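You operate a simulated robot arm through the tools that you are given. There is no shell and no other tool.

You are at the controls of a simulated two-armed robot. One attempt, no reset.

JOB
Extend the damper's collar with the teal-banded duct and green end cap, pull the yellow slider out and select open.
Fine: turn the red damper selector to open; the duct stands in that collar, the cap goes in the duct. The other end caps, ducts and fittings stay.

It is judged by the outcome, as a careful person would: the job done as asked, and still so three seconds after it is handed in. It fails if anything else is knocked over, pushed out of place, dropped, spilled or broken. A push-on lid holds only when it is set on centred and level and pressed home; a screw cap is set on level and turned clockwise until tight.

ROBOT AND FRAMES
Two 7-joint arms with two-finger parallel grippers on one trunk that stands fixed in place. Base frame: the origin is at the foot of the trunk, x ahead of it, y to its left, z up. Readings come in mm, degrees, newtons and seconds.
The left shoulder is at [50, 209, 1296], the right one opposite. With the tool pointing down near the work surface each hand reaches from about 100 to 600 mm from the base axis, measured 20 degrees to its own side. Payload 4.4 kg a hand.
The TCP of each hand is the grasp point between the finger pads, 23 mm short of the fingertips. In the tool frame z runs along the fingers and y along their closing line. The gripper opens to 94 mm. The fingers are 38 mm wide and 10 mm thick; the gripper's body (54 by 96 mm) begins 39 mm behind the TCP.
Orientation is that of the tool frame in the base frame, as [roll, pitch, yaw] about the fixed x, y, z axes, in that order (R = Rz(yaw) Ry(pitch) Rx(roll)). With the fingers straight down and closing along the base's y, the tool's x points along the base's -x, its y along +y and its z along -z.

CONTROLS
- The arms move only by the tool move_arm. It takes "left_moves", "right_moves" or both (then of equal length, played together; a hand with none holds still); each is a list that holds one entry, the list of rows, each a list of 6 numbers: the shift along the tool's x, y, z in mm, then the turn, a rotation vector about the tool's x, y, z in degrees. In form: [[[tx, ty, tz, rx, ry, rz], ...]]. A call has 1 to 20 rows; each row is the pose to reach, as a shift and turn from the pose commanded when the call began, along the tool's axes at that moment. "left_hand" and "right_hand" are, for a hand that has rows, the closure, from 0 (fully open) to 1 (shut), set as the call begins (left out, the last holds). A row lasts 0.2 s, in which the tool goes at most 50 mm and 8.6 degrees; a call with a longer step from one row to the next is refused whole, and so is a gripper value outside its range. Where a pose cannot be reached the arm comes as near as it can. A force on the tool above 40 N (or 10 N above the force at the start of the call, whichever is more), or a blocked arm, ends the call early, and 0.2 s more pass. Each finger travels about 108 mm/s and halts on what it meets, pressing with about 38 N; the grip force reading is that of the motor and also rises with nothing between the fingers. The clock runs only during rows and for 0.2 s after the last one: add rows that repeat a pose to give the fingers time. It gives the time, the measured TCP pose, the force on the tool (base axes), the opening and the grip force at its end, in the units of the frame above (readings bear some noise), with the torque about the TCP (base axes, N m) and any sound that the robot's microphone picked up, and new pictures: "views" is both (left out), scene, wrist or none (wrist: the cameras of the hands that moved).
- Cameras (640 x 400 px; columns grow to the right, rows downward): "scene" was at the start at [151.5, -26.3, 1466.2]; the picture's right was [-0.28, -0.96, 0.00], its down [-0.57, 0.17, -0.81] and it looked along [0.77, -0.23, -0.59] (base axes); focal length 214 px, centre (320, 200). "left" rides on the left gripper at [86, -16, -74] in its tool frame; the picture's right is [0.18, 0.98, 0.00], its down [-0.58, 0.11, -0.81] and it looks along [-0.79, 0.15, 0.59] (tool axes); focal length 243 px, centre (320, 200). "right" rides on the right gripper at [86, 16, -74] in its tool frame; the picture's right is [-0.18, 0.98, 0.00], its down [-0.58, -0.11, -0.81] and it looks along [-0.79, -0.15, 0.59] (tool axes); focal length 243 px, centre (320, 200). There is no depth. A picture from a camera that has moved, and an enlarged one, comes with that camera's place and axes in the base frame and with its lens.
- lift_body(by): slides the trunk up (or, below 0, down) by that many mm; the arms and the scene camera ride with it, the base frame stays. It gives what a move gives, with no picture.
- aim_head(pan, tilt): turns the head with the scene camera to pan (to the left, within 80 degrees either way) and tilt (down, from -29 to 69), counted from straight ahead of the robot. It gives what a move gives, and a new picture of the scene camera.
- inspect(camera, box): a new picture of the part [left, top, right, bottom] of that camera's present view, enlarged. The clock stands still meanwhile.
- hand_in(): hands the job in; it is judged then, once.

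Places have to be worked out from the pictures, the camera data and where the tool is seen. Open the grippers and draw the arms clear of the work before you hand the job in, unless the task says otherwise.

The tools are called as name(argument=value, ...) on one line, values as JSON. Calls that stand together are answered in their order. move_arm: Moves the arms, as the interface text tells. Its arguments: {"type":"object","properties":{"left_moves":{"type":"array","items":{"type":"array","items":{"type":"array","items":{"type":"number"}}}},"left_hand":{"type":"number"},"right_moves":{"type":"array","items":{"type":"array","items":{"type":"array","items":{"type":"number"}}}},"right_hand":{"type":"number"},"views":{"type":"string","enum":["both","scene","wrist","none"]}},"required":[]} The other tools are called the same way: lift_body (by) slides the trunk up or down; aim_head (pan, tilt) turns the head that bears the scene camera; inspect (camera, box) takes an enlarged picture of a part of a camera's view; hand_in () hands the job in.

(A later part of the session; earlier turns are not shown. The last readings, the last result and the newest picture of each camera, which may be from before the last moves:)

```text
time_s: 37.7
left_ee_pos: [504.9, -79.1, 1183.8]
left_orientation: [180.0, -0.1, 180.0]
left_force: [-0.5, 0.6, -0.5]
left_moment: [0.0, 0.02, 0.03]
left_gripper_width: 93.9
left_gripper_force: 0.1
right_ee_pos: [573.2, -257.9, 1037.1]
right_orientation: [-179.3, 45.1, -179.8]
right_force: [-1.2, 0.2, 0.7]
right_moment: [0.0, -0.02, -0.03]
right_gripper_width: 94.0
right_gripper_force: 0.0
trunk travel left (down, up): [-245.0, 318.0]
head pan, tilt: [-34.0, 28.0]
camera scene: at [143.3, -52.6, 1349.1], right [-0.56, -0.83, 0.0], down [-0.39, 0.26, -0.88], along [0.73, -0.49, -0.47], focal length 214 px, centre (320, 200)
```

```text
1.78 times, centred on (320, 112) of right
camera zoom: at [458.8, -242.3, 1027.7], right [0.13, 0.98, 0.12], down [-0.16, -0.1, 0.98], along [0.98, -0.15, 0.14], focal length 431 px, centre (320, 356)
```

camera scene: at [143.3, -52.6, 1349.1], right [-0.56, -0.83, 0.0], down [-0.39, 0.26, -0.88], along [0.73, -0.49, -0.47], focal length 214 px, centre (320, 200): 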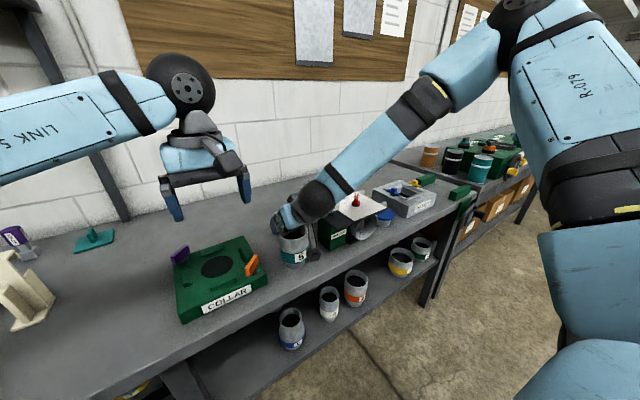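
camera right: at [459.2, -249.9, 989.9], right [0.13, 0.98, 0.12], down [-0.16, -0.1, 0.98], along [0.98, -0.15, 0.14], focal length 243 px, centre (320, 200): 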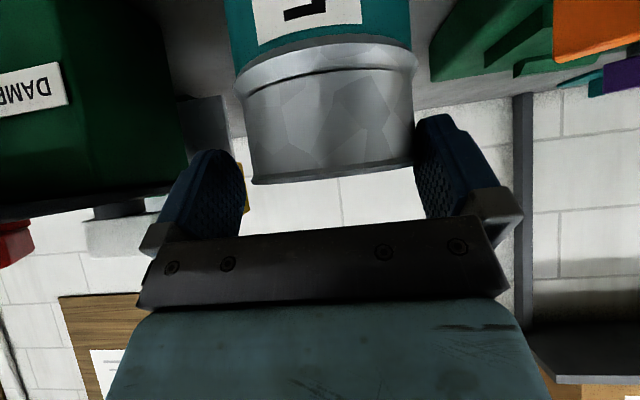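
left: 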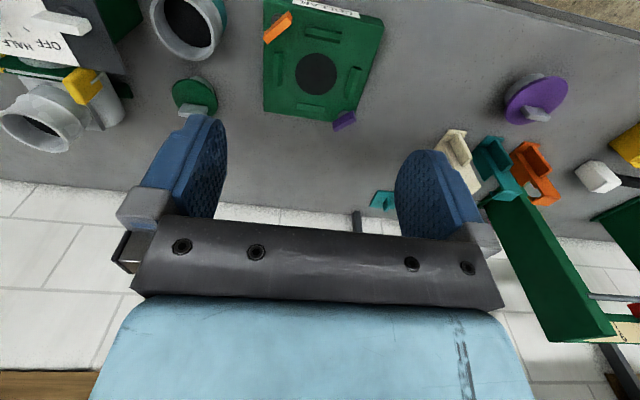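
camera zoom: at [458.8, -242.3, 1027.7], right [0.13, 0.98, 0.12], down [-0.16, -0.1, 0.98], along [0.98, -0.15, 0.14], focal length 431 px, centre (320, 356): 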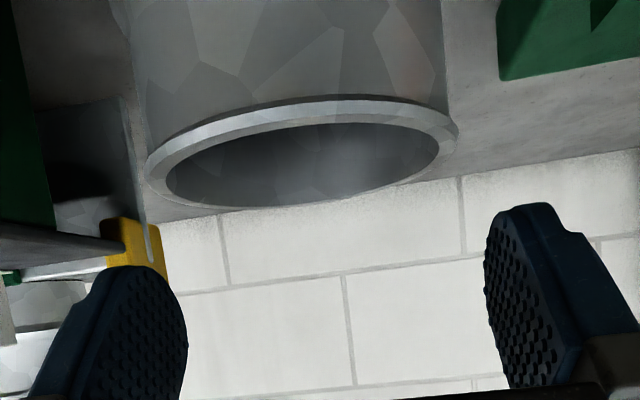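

The duct is undisturbed, with its rim centre at (582,-259,990). I'll descend 52 mm to the grasp pose.

move_arm(right_moves=[[[9, -1.5, 10, 0, 0, 0], [18, -1.5, 20, 0, 0, 0], [27, -1.5, 30, 0, 0, 0], [35, -1.5, 39.2, 0, 0, 0], [35, -1.5, 39.2, 0, 0, 0]]])

inspect(camera="right", box=[140, 0, 500, 225])

inspect(camera="scene", box=[236, 190, 364, 290])

```text
time_s: 38.9
left_ee_pos: [503.9, -79.5, 1183.2]
left_orientation: [179.9, 0.1, -179.9]
left_force: [-0.4, -0.6, 0.8]
left_moment: [0.02, -0.01, 0.0]
left_gripper_width: 93.9
left_gripper_force: 0.0
right_ee_pos: [576.9, -259.3, 982.5]
right_orientation: [-179.4, 45.1, -179.8]
right_force: [0.3, 0.8, -0.2]
right_moment: [0.0, 0.0, 0.0]
right_gripper_width: 94.1
right_gripper_force: 0.1
trunk travel left (down, up): [-245.0, 318.0]
head pan, tilt: [-34.0, 28.0]
camera scene: at [143.1, -52.5, 1349.2], right [-0.56, -0.83, 0.0], down [-0.39, 0.26, -0.88], along [0.73, -0.49, -0.47], focal length 214 px, centre (320, 200)
camera right: at [462.6, -244.0, 974.9], right [0.13, 0.98, 0.12], down [-0.16, -0.1, 0.98], along [0.98, -0.15, 0.15], focal length 243 px, centre (320, 200)
```

scene: 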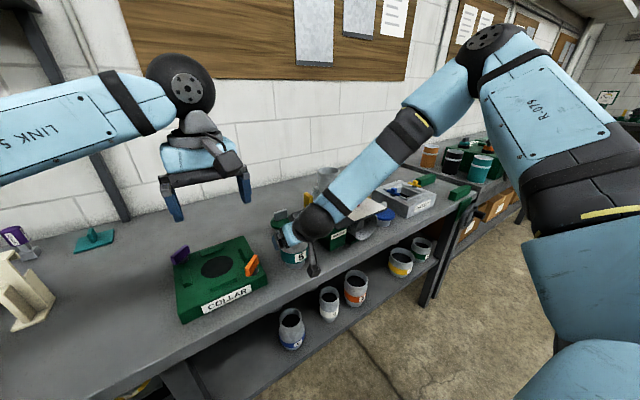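
right: 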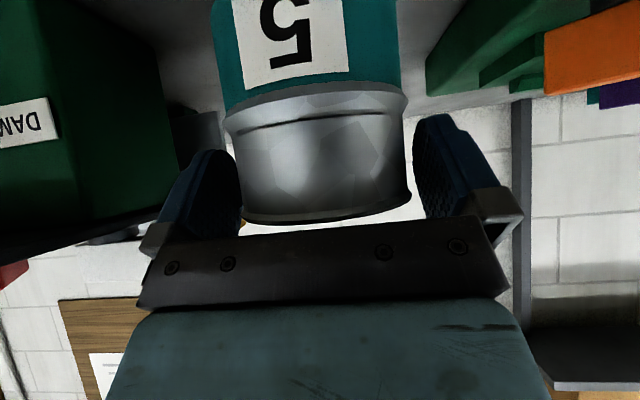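

```text
1.78 times, centred on (320, 112) of right
camera zoom: at [462.6, -244.0, 974.9], right [0.13, 0.98, 0.12], down [-0.16, -0.1, 0.98], along [0.98, -0.15, 0.15], focal length 431 px, centre (320, 356)
```

zoom: 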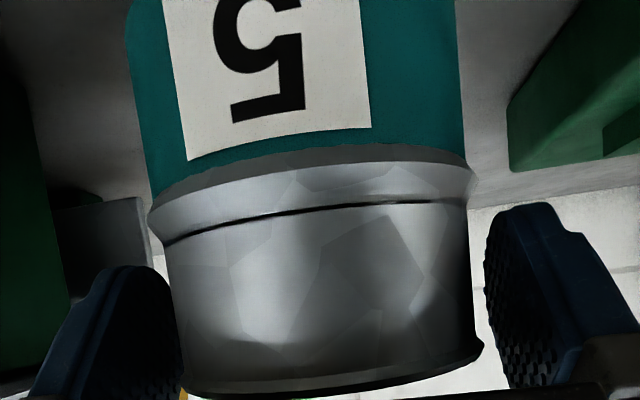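

```text
4.00 times, centred on (300, 240) of scene
camera zoom: at [143.1, -52.5, 1349.2], right [-0.56, -0.83, 0.0], down [-0.39, 0.26, -0.88], along [0.73, -0.49, -0.47], focal length 858 px, centre (400, 40)
```

zoom: 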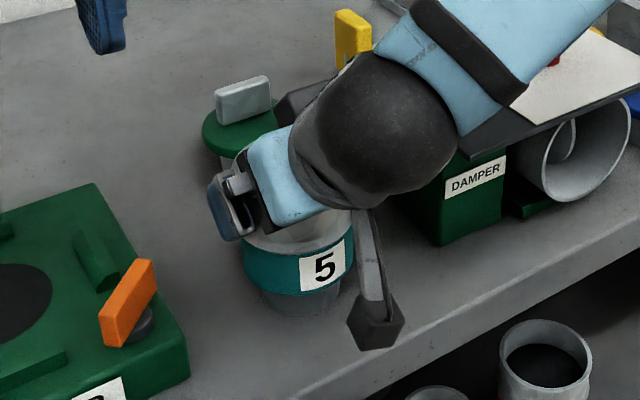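

The pads straddle the duct just below its rim. I'll close the gripper.

move_arm(right_moves=[[[0, 0, 0, 0, 0, 0], [0, 0, 0, 0, 0, 0], [0, 0, 0, 0, 0, 0]]], right_hand=1, views="wrist")

```text
time_s: 39.7
left_ee_pos: [506.6, -79.4, 1182.6]
left_orientation: [-180.0, 0.0, 180.0]
left_force: [0.4, -0.5, -0.2]
left_moment: [0.0, 0.0, 0.0]
left_gripper_width: 94.1
left_gripper_force: 0.0
right_ee_pos: [577.7, -259.5, 983.1]
right_orientation: [-179.4, 45.2, -179.8]
right_force: [0.3, 0.2, 1.0]
right_moment: [-0.02, -0.13, 0.04]
right_gripper_width: 79.2
right_gripper_force: 38.4
trunk travel left (down, up): [-245.0, 318.0]
head pan, tilt: [-34.0, 28.0]
camera right: at [462.7, -244.0, 974.9], right [0.13, 0.98, 0.12], down [-0.16, -0.1, 0.98], along [0.98, -0.15, 0.15], focal length 243 px, centre (320, 200)
```

right: 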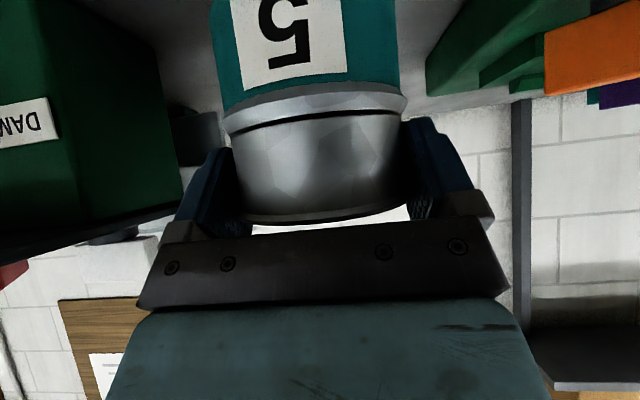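

The duct is gripped at 79 mm and well balanced. I'll lift it a little and check it stays put.

move_arm(right_moves=[[[-7, 0, -7, 0, 0, 0], [-14, 0, -14, 0, 0, 0], [-25, 0, -25, 0, 0, 0], [-40, 0, -40, 0, 0, 0], [-40, 0, -40, 0, 0, 0]]])

inspect(camera="scene", box=[236, 180, 364, 280])

```text
time_s: 40.9
left_ee_pos: [505.4, -79.9, 1183.3]
left_orientation: [-180.0, 0.0, 180.0]
left_force: [0.2, 1.0, 0.1]
left_moment: [0.01, -0.02, 0.03]
left_gripper_width: 94.4
left_gripper_force: 0.0
right_ee_pos: [577.6, -259.2, 1039.8]
right_orientation: [-179.5, 45.1, -179.8]
right_force: [0.2, -0.6, -2.5]
right_moment: [0.0, 0.02, 0.0]
right_gripper_width: 79.1
right_gripper_force: 38.5
trunk travel left (down, up): [-245.0, 318.0]
head pan, tilt: [-34.0, 28.0]
camera scene: at [144.0, -52.9, 1349.0], right [-0.56, -0.83, 0.0], down [-0.39, 0.26, -0.88], along [0.73, -0.49, -0.47], focal length 214 px, centre (320, 200)
camera right: at [463.6, -243.7, 1030.9], right [0.13, 0.98, 0.12], down [-0.16, -0.1, 0.98], along [0.98, -0.15, 0.14], focal length 243 px, centre (320, 200)
```

scene: 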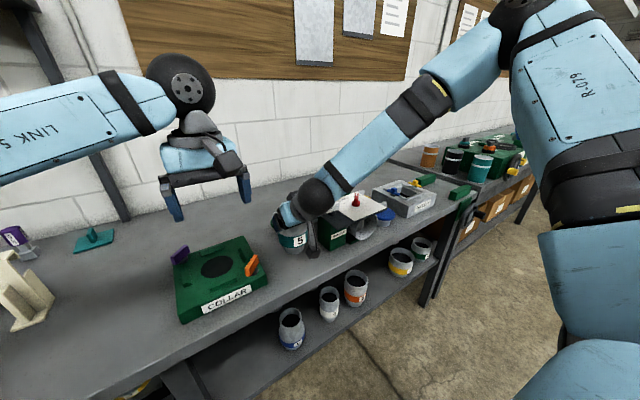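
right: 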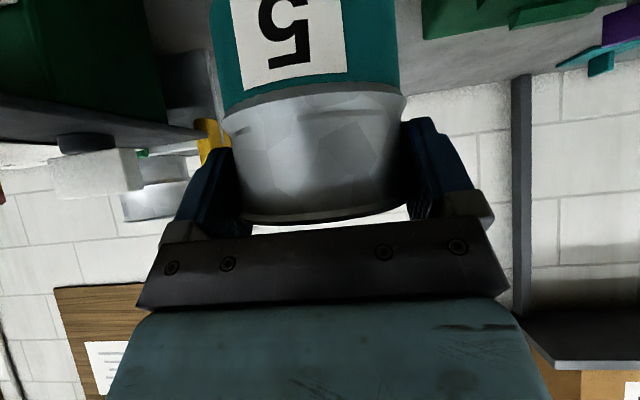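

```text
4.00 times, centred on (300, 230) of scene
camera zoom: at [144.0, -52.9, 1349.0], right [-0.56, -0.83, 0.0], down [-0.39, 0.26, -0.88], along [0.73, -0.49, -0.47], focal length 858 px, centre (400, 80)
```

zoom: 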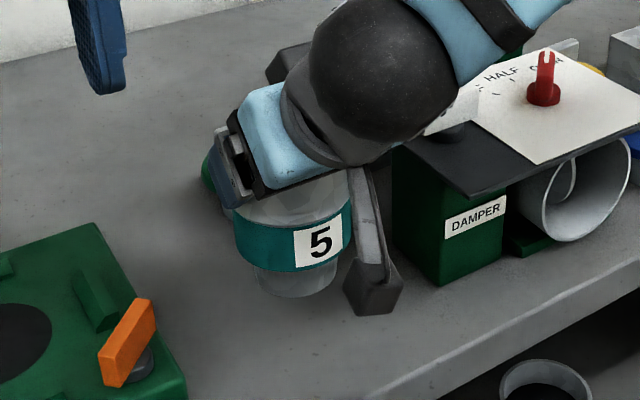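

The duct came up cleanly and weighs about 2.5 N. I'll raise the trunk back, which lifts both hands, then turn the left wrist so its camera looks across the collar from the side.

lift_body(by=130)

move_arm(right_moves=[[[-7, 0, -7, 0, 0, 0], [-14, 0, -14, 0, 0, 0], [-21, 0, -21, 0, 0, 0], [-28, 0, -28, 0, 0, 0], [-28, 0, -28, 0, 0, 0], [-28, 0, -28, 0, 0, 0], [-28, 0, -28, 0, 0, 0], [-28, 0, -28, 0, 0, 0], [-28, 0, -28, 0, 0, 0], [-28, 0, -28, 0, 0, 0], [-28, 0, -28, 0, 0, 0]]], left_moves=[[[0, 0, 0, 0, 0, 8.2], [0, 0, 0, 0, 0, 16.4], [0, 0, 0, 0, 0, 24.6], [0, 0, 0, 0, 0, 32.8], [0, 0, 0, 0, 0, 41], [0, 0, 0, 0, 0, 49.2], [0, 0, 0, 0, 0, 57.4], [0, 0, 0, 0, 0, 65.6], [0, 0, 0, 0, 0, 73.8], [0, 0, 0, 0, 0, 82], [0, 0, 0, 0, 0, 90]]])

```text
time_s: 42.5
left_ee_pos: [504.4, -79.8, 1313.5]
left_orientation: [179.9, 0.0, -179.9]
left_force: [0.5, 0.0, -0.4]
left_moment: [0.02, -0.01, -0.02]
left_gripper_width: 94.1
left_gripper_force: 0.1
right_ee_pos: [577.8, -259.8, 1168.9]
right_orientation: [-179.6, 45.1, -179.8]
right_force: [0.5, -0.6, -2.8]
right_moment: [0.01, 0.02, 0.0]
right_gripper_width: 79.0
right_gripper_force: 38.5
trunk travel left (down, up): [-375.0, 188.0]
head pan, tilt: [-34.0, 28.0]
```

```text
time_s: 44.9
left_ee_pos: [505.4, -79.4, 1314.7]
left_orientation: [-179.9, 0.0, 100.7]
left_force: [1.3, -0.8, 0.4]
left_moment: [-0.05, 0.03, 0.02]
left_gripper_width: 94.1
left_gripper_force: 0.1
left hand out of reach, approached as far as the arm can: row 11
right_ee_pos: [578.3, -259.5, 1209.1]
right_orientation: [-179.5, 45.2, -179.8]
right_force: [-0.2, -0.1, -2.5]
right_moment: [0.01, -0.01, 0.02]
right_gripper_width: 78.9
right_gripper_force: 38.1
trunk travel left (down, up): [-375.0, 188.0]
head pan, tilt: [-34.0, 28.0]
camera scene: at [143.5, -52.7, 1479.1], right [-0.56, -0.83, 0.0], down [-0.39, 0.26, -0.88], along [0.73, -0.49, -0.47], focal length 214 px, centre (320, 200)
camera right: at [463.5, -243.5, 1200.0], right [0.13, 0.98, 0.12], down [-0.16, -0.1, 0.98], along [0.98, -0.15, 0.14], focal length 243 px, centre (320, 200)
camera left: at [472.6, 4.0, 1388.7], right [0.93, 0.36, 0.0], down [0.21, -0.55, 0.81], along [0.29, -0.75, -0.59], focal length 243 px, centre (320, 200)
```

scene: 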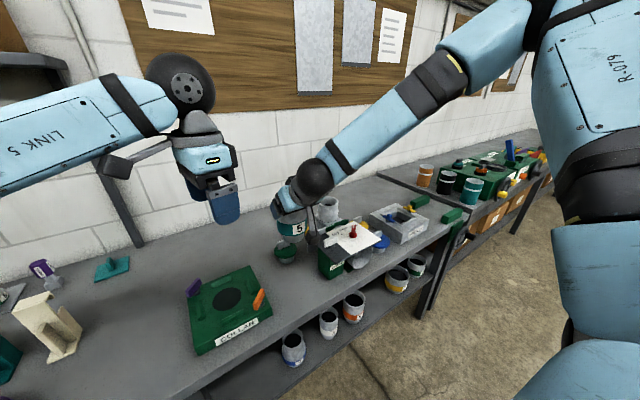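
right: 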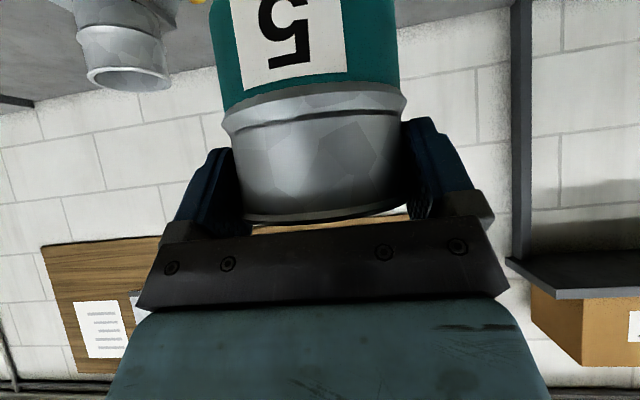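
left: 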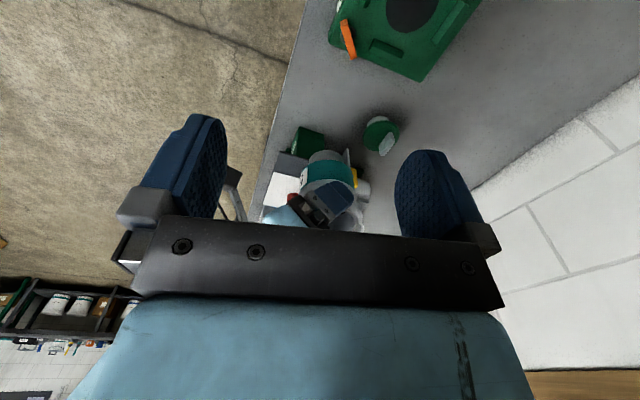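

Several views put the collar rim at about (746,-502,1067). I'll carry the duct over the collar with its bottom at about z 1120, and pitch the left camera up so that it sees the collar.

move_arm(right_moves=[[[-14, -30, 14, 0, 0, 0], [-28, -60, 28, 0, 0, 0], [-42, -90, 42, 0, 0, 0], [-56, -120, 56, 0, 0, 0], [-70, -150, 70, 0, 0, 0], [-84, -180, 84, 0, 0, 0], [-98, -210, 98, 0, 0, 0], [-114, -242, 114, 0, 0, 0], [-114, -242, 114, 0, 0, 0]]], left_moves=[[[0, 0, 0, 0, -3, 0], [0, 0, 0, 0, -6, 0], [0, 0, 0, 0, -9, 0], [0, 0, 0, 0, -12, 0], [0, 0, 0, 0, -15, 0], [0, 0, 0, 0, -18, 0], [0, 0, 0, 0, -21, 0], [0, 0, 0, 0, -24, 0], [0, 0, 0, 0, -24, 0]]])

inspect(camera="left", box=[260, 60, 420, 200])

inspect(camera="scene", box=[270, 150, 390, 240])

```text
time_s: 46.9
left_ee_pos: [504.2, -77.3, 1314.0]
left_orientation: [180.0, 24.1, 100.8]
left_force: [0.1, 0.6, 0.5]
left_moment: [-0.01, 0.02, 0.02]
left_gripper_width: 93.8
left_gripper_force: 0.1
right_ee_pos: [736.8, -500.5, 1213.1]
right_orientation: [-179.4, 45.1, -179.8]
right_force: [-0.2, 0.1, -1.7]
right_moment: [-0.04, 0.03, -0.02]
right_gripper_width: 78.7
right_gripper_force: 37.9
trunk travel left (down, up): [-375.0, 188.0]
head pan, tilt: [-34.0, 28.0]
camera scene: at [143.1, -51.1, 1479.2], right [-0.56, -0.83, 0.0], down [-0.39, 0.26, -0.88], along [0.73, -0.49, -0.47], focal length 214 px, centre (320, 200)
camera right: at [623.1, -484.9, 1204.7], right [0.13, 0.98, 0.12], down [-0.16, -0.1, 0.98], along [0.98, -0.15, 0.15], focal length 243 px, centre (320, 200)
camera left: at [468.0, 28.2, 1347.0], right [0.93, 0.35, -0.07], down [0.14, -0.18, 0.97], along [0.33, -0.92, -0.22], focal length 243 px, centre (320, 200)
```

scene: 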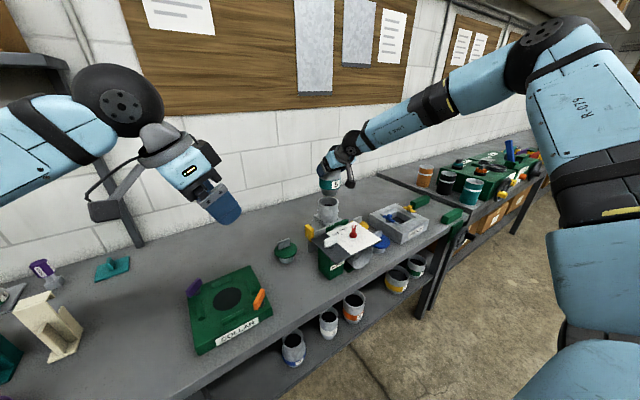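
right: 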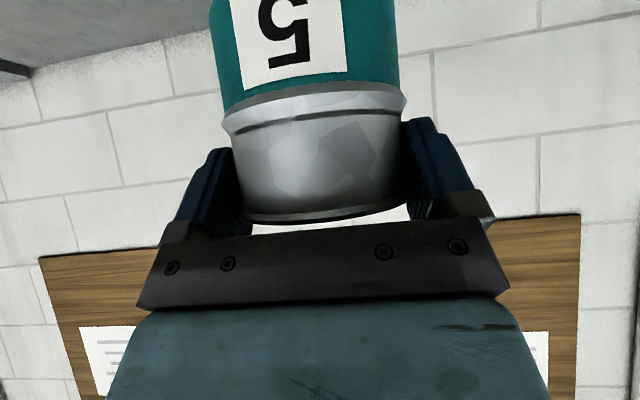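
left: 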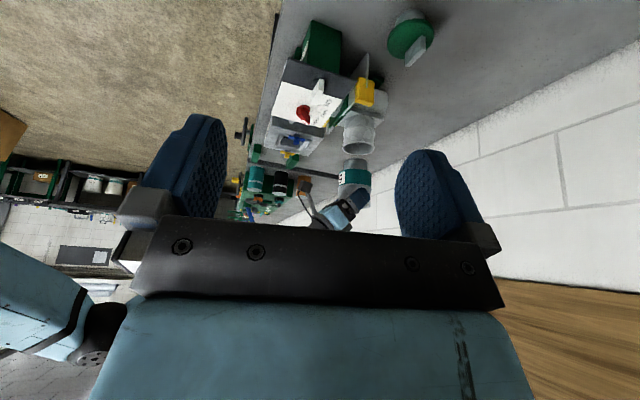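

```text
2.86 times, centred on (340, 130) of left
camera zoom: at [468.0, 28.2, 1347.0], right [0.93, 0.35, -0.07], down [0.14, -0.18, 0.97], along [0.33, -0.92, -0.22], focal length 693 px, centre (263, 400)
```

zoom: 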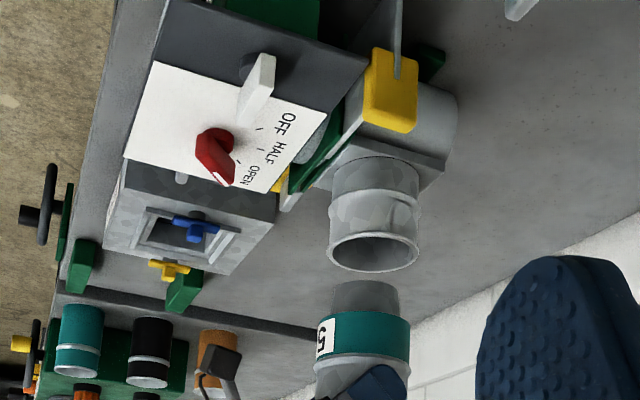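

```text
4.44 times, centred on (330, 195) of scene
camera zoom: at [143.1, -51.1, 1479.2], right [-0.56, -0.83, 0.0], down [-0.39, 0.26, -0.88], along [0.73, -0.49, -0.47], focal length 953 px, centre (276, 222)
```

zoom: 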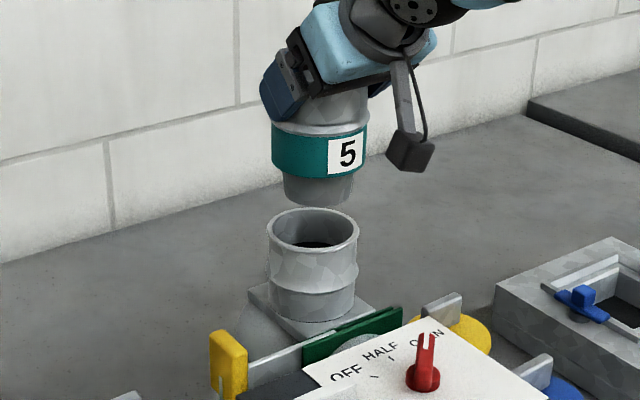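

Both views show the duct hanging just above the collar, and the images call for about +5 mm in x and nothing in y. I'll apply that and descend 40 mm.

move_arm(right_moves=[[[-3.5, 0, 3.5, 0, 0, 0], [3.5, 0, 10.5, 0, 0, 0], [10.5, 0, 17.5, 0, 0, 0], [17.5, 0, 24.5, 0, 0, 0], [24.8, 0, 31.8, 0, 0, 0], [24.8, 0, 31.8, 0, 0, 0]]])

inspect(camera="left", box=[290, 90, 410, 180])

inspect(camera="scene", box=[280, 155, 380, 235])

```text
time_s: 48.3
left_ee_pos: [504.6, -79.9, 1314.6]
left_orientation: [180.0, 24.0, 100.7]
left_force: [-0.8, 0.4, -0.1]
left_moment: [0.01, 0.0, 0.03]
left_gripper_width: 94.0
left_gripper_force: 0.0
right_ee_pos: [741.5, -502.8, 1171.9]
right_orientation: [-179.4, 45.1, -179.8]
right_force: [0.4, 0.5, -1.6]
right_moment: [0.01, 0.02, 0.01]
right_gripper_width: 78.9
right_gripper_force: 37.8
trunk travel left (down, up): [-375.0, 188.0]
head pan, tilt: [-34.0, 28.0]
camera scene: at [143.4, -52.9, 1479.1], right [-0.56, -0.83, 0.0], down [-0.39, 0.26, -0.88], along [0.73, -0.49, -0.47], focal length 214 px, centre (320, 200)
camera right: at [629.1, -486.7, 1162.8], right [0.13, 0.98, 0.12], down [-0.16, -0.1, 0.98], along [0.98, -0.15, 0.14], focal length 243 px, centre (320, 200)
```

scene: 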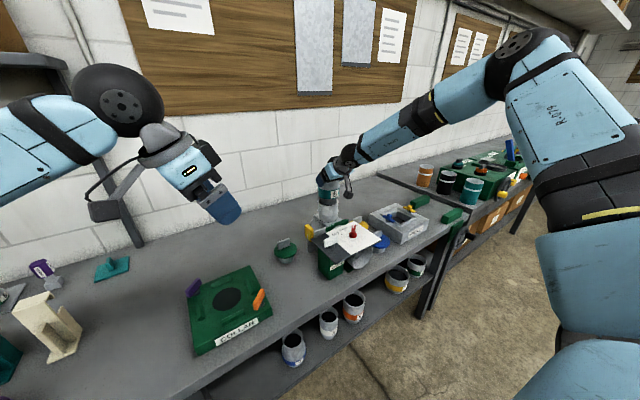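
right: 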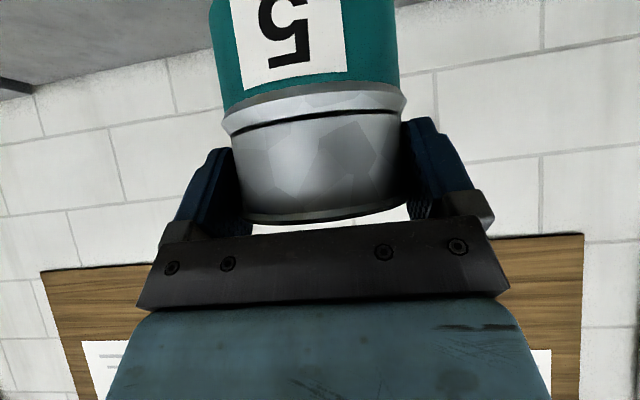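

```text
4.44 times, centred on (350, 135) of left
camera zoom: at [468.4, 26.6, 1346.9], right [0.93, 0.35, -0.07], down [0.14, -0.18, 0.97], along [0.33, -0.92, -0.22], focal length 1078 px, centre (187, 489)
```

zoom: 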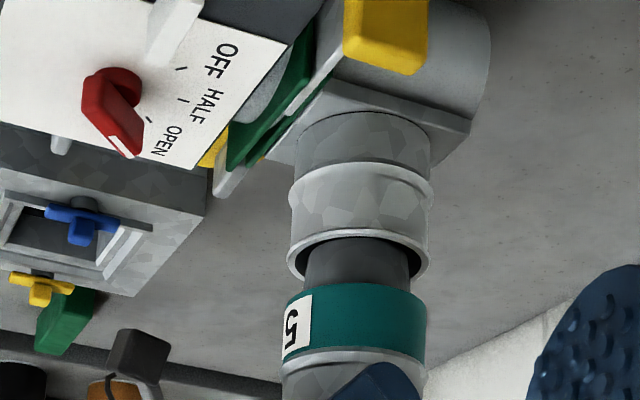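

```text
5.00 times, centred on (330, 195) of scene
camera zoom: at [143.4, -52.9, 1479.1], right [-0.56, -0.83, 0.0], down [-0.39, 0.26, -0.88], along [0.73, -0.49, -0.47], focal length 1072 px, centre (270, 225)
```

zoom: 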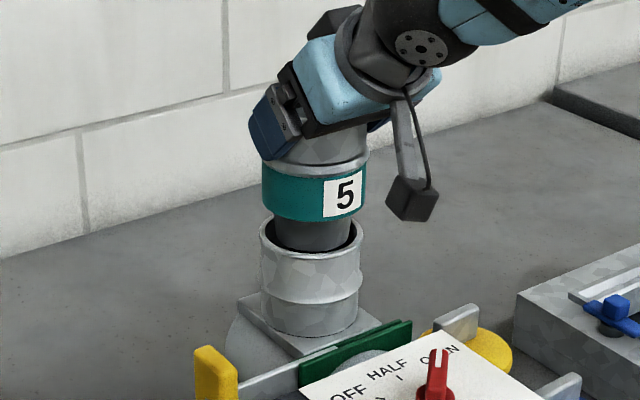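

The spigot is at the collar mouth and centred to within about 2 mm. I'll continue down slowly with a 1 mm trim in x.

move_arm(right_moves=[[[1.4, 0, 3.5, 0, 0, 0], [3.5, 0, 5, 0, 0, 0], [5.6, 0, 7, 0, 0, 0], [7.7, 0, 9.1, 0, 0, 0], [9.8, 0, 11.2, 0, 0, 0], [11.9, 0, 13.3, 0, 0, 0], [14, 0, 15.4, 0, 0, 0], [14, 0, 15.4, 0, 0, 0]]])

inspect(camera="left", box=[290, 90, 410, 180])

inspect(camera="scene", box=[280, 155, 380, 235])

```text
time_s: 50.1
left_ee_pos: [505.1, -78.1, 1313.5]
left_orientation: [180.0, 24.0, 100.8]
left_force: [-0.2, 0.3, 0.3]
left_moment: [-0.01, 0.02, -0.01]
left_gripper_width: 94.3
left_gripper_force: 0.0
right_ee_pos: [743.8, -503.6, 1149.8]
right_orientation: [-179.5, 45.1, -179.9]
right_force: [-0.1, -0.3, -2.5]
right_moment: [-0.02, 0.02, 0.0]
right_gripper_width: 79.1
right_gripper_force: 38.2
trunk travel left (down, up): [-375.0, 188.0]
head pan, tilt: [-34.0, 28.0]
camera scene: at [143.6, -52.8, 1479.1], right [-0.56, -0.83, 0.0], down [-0.39, 0.26, -0.88], along [0.73, -0.49, -0.47], focal length 214 px, centre (320, 200)
camera right: at [630.0, -486.7, 1142.1], right [0.13, 0.98, 0.12], down [-0.16, -0.1, 0.98], along [0.98, -0.15, 0.14], focal length 243 px, centre (320, 200)
```

scene: 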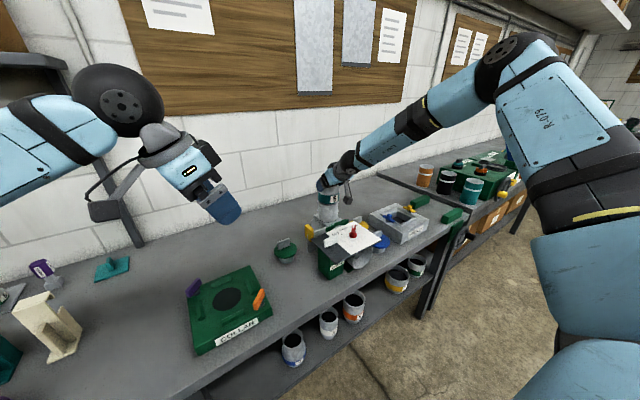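
right: 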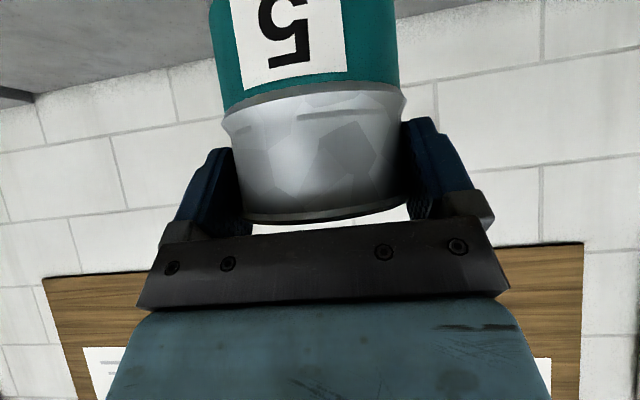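

```text
4.44 times, centred on (350, 135) of left
camera zoom: at [468.5, 26.7, 1346.9], right [0.93, 0.35, -0.07], down [0.14, -0.18, 0.97], along [0.33, -0.92, -0.22], focal length 1078 px, centre (187, 489)
```

zoom: 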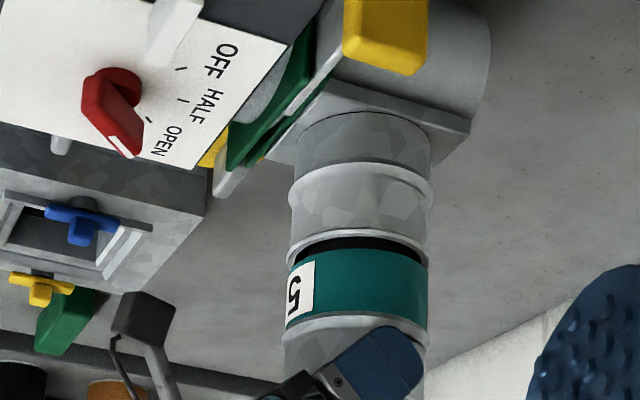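

```text
5.00 times, centred on (330, 195) of scene
camera zoom: at [143.6, -52.8, 1479.1], right [-0.56, -0.83, 0.0], down [-0.39, 0.26, -0.88], along [0.73, -0.49, -0.47], focal length 1072 px, centre (270, 225)
```

zoom: 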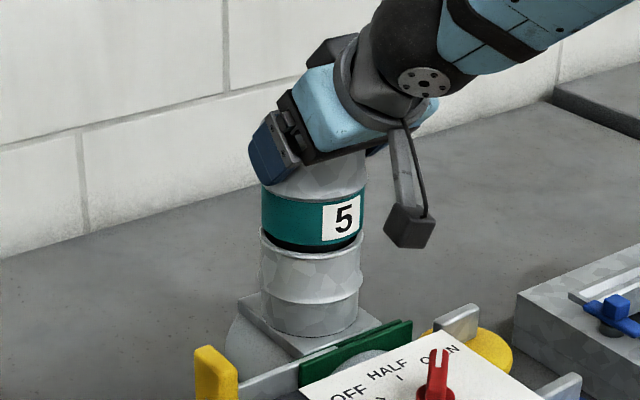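

The spigot went in with no contact force. Only a few millimetres remain before the band meets the collar rim, so I'll go on in fine steps.

move_arm(right_moves=[[[1.4, 0, 1.4, 0, 0, 0], [2.8, 0, 2.8, 0, 0, 0], [4.2, 0, 4.2, 0, 0, 0], [5.3, 0, 5.3, 0, 0, 0], [6.4, 0, 6.4, 0, 0, 0], [7.1, 0, 7.1, 0, 0, 0], [7.1, 0, 7.1, 0, 0, 0]]])

inspect(camera="left", box=[290, 90, 410, 180])

inspect(camera="scene", box=[280, 155, 380, 235])

```text
time_s: 51.7
left_ee_pos: [504.2, -79.2, 1314.5]
left_orientation: [180.0, 24.0, 100.7]
left_force: [-0.3, -0.7, -0.3]
left_moment: [0.02, 0.02, -0.02]
left_gripper_width: 93.9
left_gripper_force: 0.1
right_ee_pos: [745.3, -502.4, 1141.2]
right_orientation: [-179.4, 45.2, -179.8]
right_force: [1.3, -1.8, 1.4]
right_moment: [0.07, -0.16, -0.07]
right_gripper_width: 79.1
right_gripper_force: 37.4
trunk travel left (down, up): [-375.0, 188.0]
head pan, tilt: [-34.0, 28.0]
camera scene: at [143.1, -52.6, 1479.2], right [-0.56, -0.83, 0.0], down [-0.39, 0.26, -0.88], along [0.73, -0.49, -0.47], focal length 214 px, centre (320, 200)
camera right: at [629.9, -486.6, 1132.1], right [0.13, 0.98, 0.12], down [-0.16, -0.1, 0.98], along [0.98, -0.15, 0.15], focal length 243 px, centre (320, 200)
```

scene: 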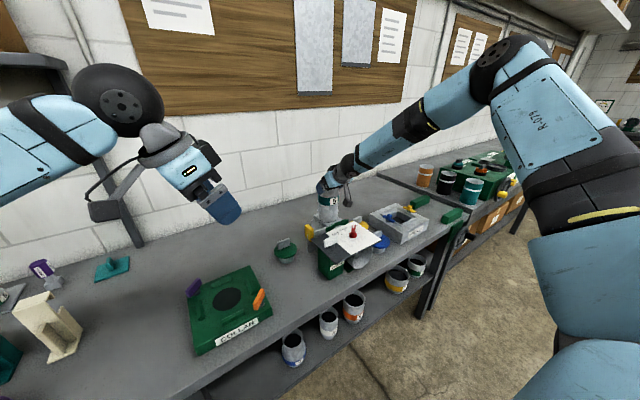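
right: 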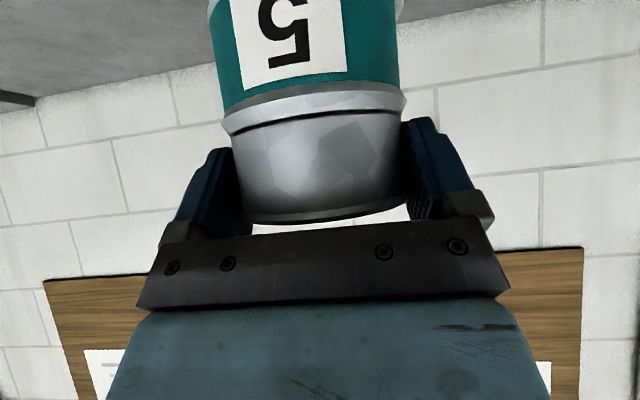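

```text
4.44 times, centred on (350, 135) of left
camera zoom: at [468.1, 26.9, 1347.1], right [0.93, 0.35, -0.07], down [0.14, -0.18, 0.97], along [0.33, -0.92, -0.22], focal length 1078 px, centre (187, 489)
```

zoom: 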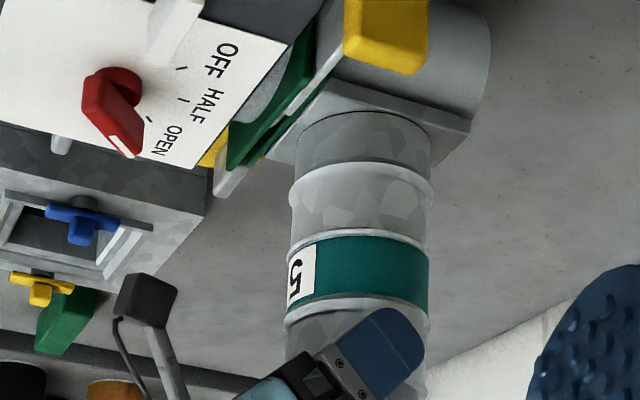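

```text
5.00 times, centred on (330, 195) of scene
camera zoom: at [143.1, -52.6, 1479.2], right [-0.56, -0.83, 0.0], down [-0.39, 0.26, -0.88], along [0.73, -0.49, -0.47], focal length 1072 px, centre (270, 225)
```

zoom: 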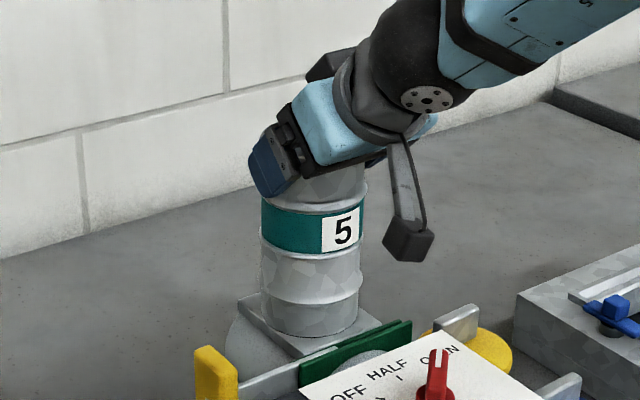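

The load has gone over to the collar (force z +1.4 N), so the band is on or at the rim. I'll press a couple of millimetres more to confirm it's seated.

move_arm(right_moves=[[[0.7, 0, 0.7, 0, 0, 0], [1.4, 0, 1.4, 0, 0, 0], [2.1, 0, 2.1, 0, 0, 0], [2.1, 0, 2.1, 0, 0, 0]]], views="none")

inspect(camera="left", box=[290, 90, 410, 180])

```text
time_s: 52.7
left_ee_pos: [502.4, -76.9, 1315.6]
left_orientation: [179.9, 24.1, 100.7]
left_force: [-0.9, -0.2, -0.3]
left_moment: [0.01, -0.04, 0.01]
left_gripper_width: 94.0
left_gripper_force: 0.0
right_ee_pos: [743.2, -501.5, 1141.5]
right_orientation: [-179.3, 45.4, -179.7]
right_force: [6.5, -6.1, 21.3]
right_moment: [-0.06, 0.12, 0.04]
right_gripper_width: 79.1
right_gripper_force: 37.9
trunk travel left (down, up): [-375.0, 188.0]
head pan, tilt: [-34.0, 28.0]
```

```text
4.44 times, centred on (350, 135) of left
camera zoom: at [466.5, 27.9, 1347.9], right [0.93, 0.35, -0.07], down [0.14, -0.18, 0.97], along [0.33, -0.92, -0.22], focal length 1078 px, centre (187, 489)
```

zoom: 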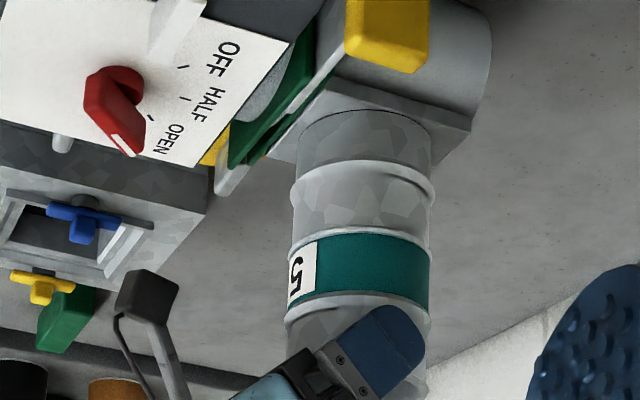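

The duct is firmly seated, with 21 N of reaction and no gap visible. I'll unload, open, and withdraw along the finger axis.

move_arm(right_moves=[[[-1.4, 0, -1.4, 0, 0, 0], [-1.4, 0, -1.4, 0, 0, 0]]], views="none")

move_arm(right_moves=[[[0, 0, 0, 0, 0, 0], [0, 0, 0, 0, 0, 0], [0, 0, 0, 0, 0, 0]]], right_hand=0, views="none")

inspect(camera="right", box=[140, 0, 500, 225])

```text
time_s: 53.3
left_ee_pos: [503.1, -77.2, 1314.4]
left_orientation: [179.9, 24.1, 100.8]
left_force: [-0.4, 0.3, -0.1]
left_moment: [0.0, 0.01, 0.0]
left_gripper_width: 93.8
left_gripper_force: 0.2
right_ee_pos: [743.1, -500.6, 1140.9]
right_orientation: [-179.4, 45.2, -179.8]
right_force: [5.7, -0.6, 15.6]
right_moment: [0.15, -0.6, -0.01]
right_gripper_width: 79.4
right_gripper_force: 38.1
trunk travel left (down, up): [-375.0, 188.0]
head pan, tilt: [-34.0, 28.0]
```

```text
time_s: 54.1
left_ee_pos: [505.6, -79.6, 1312.6]
left_orientation: [-180.0, 24.1, 100.8]
left_force: [0.0, -0.3, -0.5]
left_moment: [0.07, 0.03, -0.02]
left_gripper_width: 94.2
left_gripper_force: 0.0
right_ee_pos: [744.4, -503.4, 1138.8]
right_orientation: [-179.5, 45.0, -179.8]
right_force: [-0.6, -0.8, 0.6]
right_moment: [-0.01, -0.01, -0.01]
right_gripper_width: 94.1
right_gripper_force: 0.1
trunk travel left (down, up): [-375.0, 188.0]
head pan, tilt: [-34.0, 28.0]
```

```text
1.78 times, centred on (320, 112) of right
camera zoom: at [629.7, -487.1, 1129.7], right [0.13, 0.98, 0.12], down [-0.16, -0.1, 0.98], along [0.98, -0.15, 0.14], focal length 431 px, centre (320, 356)
```

zoom: 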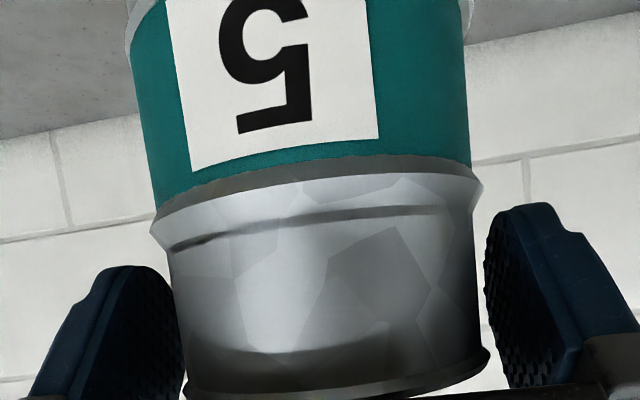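

I'm released. I'll nudge 1 mm in +y for symmetry and withdraw slowly back and up.

move_arm(right_moves=[[[0, 1, 0, 0, 0, 0], [0, 1, -8, 0, 0, 0], [0, 1, -20, 0, 0, 0], [0, 1, -40, 0, 0, 0], [0, 1, -65, 0, 0, 0], [0, 1, -95, 0, 0, 0], [0, 1, -95, 0, 0, 0]]])

inspect(camera="left", box=[290, 70, 410, 180])

inspect(camera="scene", box=[250, 155, 380, 265])

```text
time_s: 55.7
left_ee_pos: [505.7, -78.8, 1312.2]
left_orientation: [-179.8, 24.0, 100.8]
left_force: [0.6, 0.5, 0.2]
left_moment: [-0.01, 0.02, -0.01]
left_gripper_width: 94.1
left_gripper_force: 0.0
right_ee_pos: [678.3, -502.6, 1206.2]
right_orientation: [-179.5, 45.0, -179.8]
right_force: [0.5, 0.2, 0.6]
right_moment: [-0.03, 0.02, 0.01]
right_gripper_width: 94.1
right_gripper_force: 0.1
trunk travel left (down, up): [-375.0, 188.0]
head pan, tilt: [-34.0, 28.0]
camera scene: at [144.5, -52.7, 1478.9], right [-0.56, -0.83, 0.0], down [-0.39, 0.26, -0.88], along [0.73, -0.49, -0.47], focal length 214 px, centre (320, 200)
camera right: at [563.0, -485.4, 1197.8], right [0.13, 0.98, 0.12], down [-0.16, -0.1, 0.98], along [0.98, -0.15, 0.14], focal length 243 px, centre (320, 200)
```

scene: 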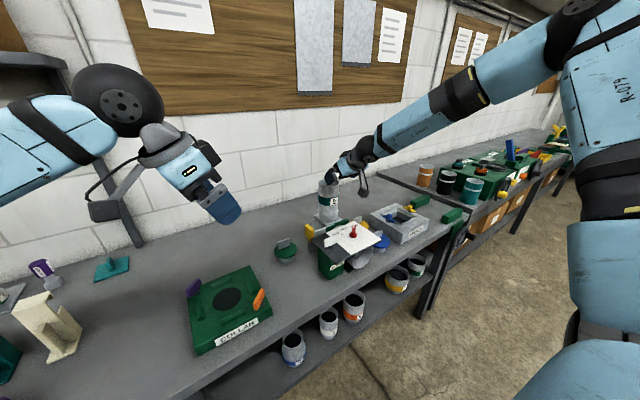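
right: 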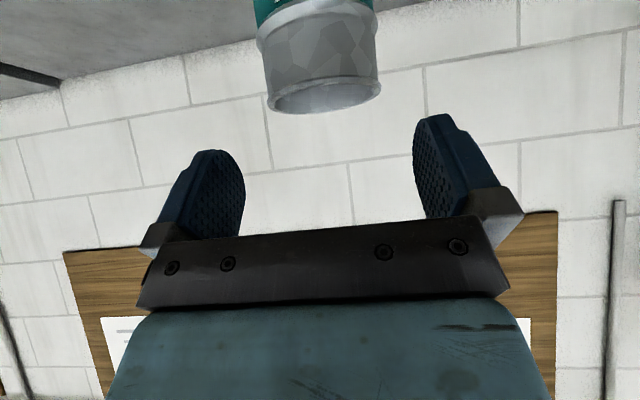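

```text
3.64 times, centred on (350, 125) of left
camera zoom: at [469.3, 26.7, 1346.5], right [0.93, 0.35, -0.08], down [0.15, -0.18, 0.97], along [0.33, -0.92, -0.22], focal length 882 px, centre (211, 473)
```

zoom: 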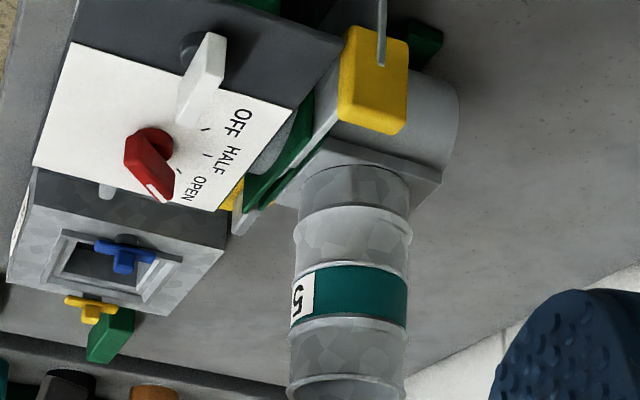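

```text
3.64 times, centred on (315, 210) of scene
camera zoom: at [144.5, -52.7, 1478.9], right [-0.56, -0.83, 0.0], down [-0.39, 0.26, -0.88], along [0.73, -0.49, -0.47], focal length 780 px, centre (338, 164)
```

zoom: 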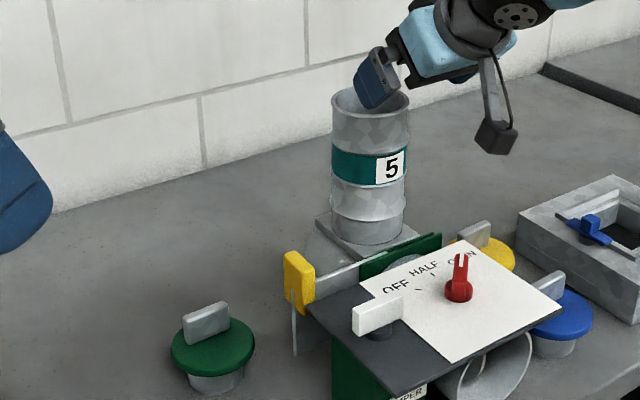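

The duct stands upright in the collar. Next I'll move the right hand over towards the green cap, reducing the tilt for a look, and lower the trunk.

move_arm(right_moves=[[[4, 32, -4, 0, 0, 0], [8, 64, -8, 0, 4, 0], [12, 96, -12, 0, 8, 0], [16, 128, -16, 0, 13, 0], [20, 160, -20, 0, 18, 0], [20, 194, -20, 0, 25, 0], [20, 194, -20, 0, 25, 0]]], views="none")

lift_body(by=-110)

inspect(camera="right", box=[200, 0, 440, 150])

inspect(camera="scene", box=[220, 170, 370, 270])

inspect(camera="left", box=[340, 0, 500, 100])

```text
time_s: 57.3
left_ee_pos: [503.8, -79.3, 1313.6]
left_orientation: [-180.0, 24.0, 100.7]
left_force: [-1.7, -0.1, -0.1]
left_moment: [0.02, 0.02, 0.05]
left_gripper_width: 94.1
left_gripper_force: 0.1
right_ee_pos: [647.0, -305.9, 1203.8]
right_orientation: [-179.5, 20.0, 179.9]
right_force: [0.8, -0.3, 0.0]
right_moment: [-0.04, 0.0, 0.0]
right_gripper_width: 93.7
right_gripper_force: 0.1
trunk travel left (down, up): [-375.0, 188.0]
head pan, tilt: [-34.0, 28.0]
```

```text
time_s: 58.7
left_ee_pos: [505.3, -78.5, 1203.9]
left_orientation: [180.0, 24.0, 100.7]
left_force: [-1.0, 0.3, -0.2]
left_moment: [0.01, 0.02, 0.02]
left_gripper_width: 94.0
left_gripper_force: 0.0
right_ee_pos: [649.1, -305.2, 1093.8]
right_orientation: [-179.7, 20.1, 179.8]
right_force: [-0.2, 0.0, -0.4]
right_moment: [0.01, 0.01, 0.02]
right_gripper_width: 94.0
right_gripper_force: 0.1
trunk travel left (down, up): [-265.0, 298.0]
head pan, tilt: [-34.0, 28.0]
```

```text
2.67 times, centred on (320, 75) of right
camera zoom: at [541.0, -289.8, 1134.6], right [0.18, 0.98, 0.06], down [0.27, -0.1, 0.96], along [0.95, -0.15, -0.28], focal length 647 px, centre (320, 533)
```

zoom: 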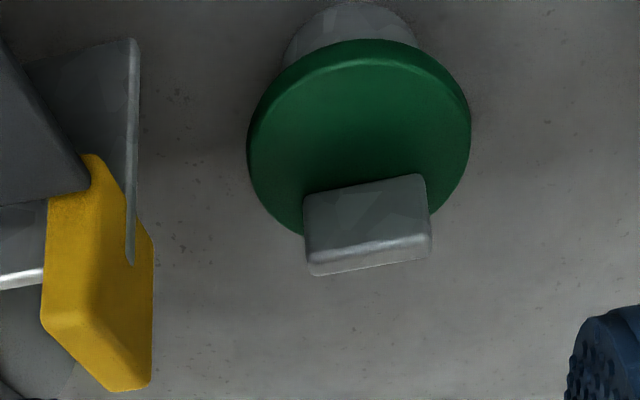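

```text
4.00 times, centred on (295, 220) of scene
camera zoom: at [143.0, -52.6, 1369.2], right [-0.56, -0.83, 0.0], down [-0.39, 0.26, -0.88], along [0.73, -0.49, -0.47], focal length 858 px, centre (420, 120)
```

zoom: 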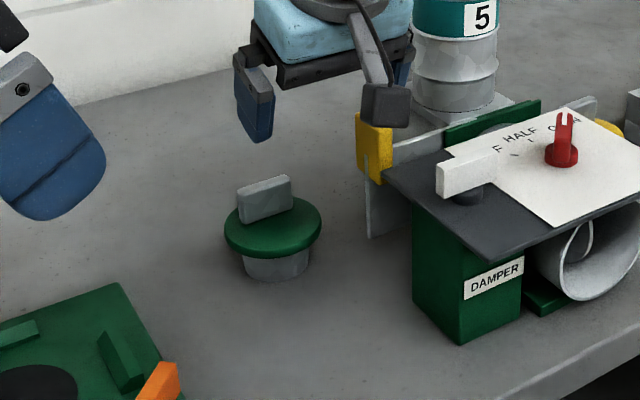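

```text
4.00 times, centred on (420, 50) of left
camera zoom: at [468.0, 26.9, 1237.2], right [0.93, 0.35, -0.07], down [0.14, -0.18, 0.97], along [0.33, -0.92, -0.22], focal length 970 px, centre (-80, 800)
```

zoom: 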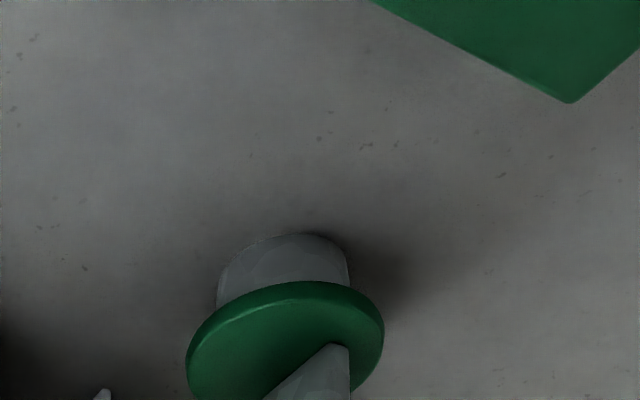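

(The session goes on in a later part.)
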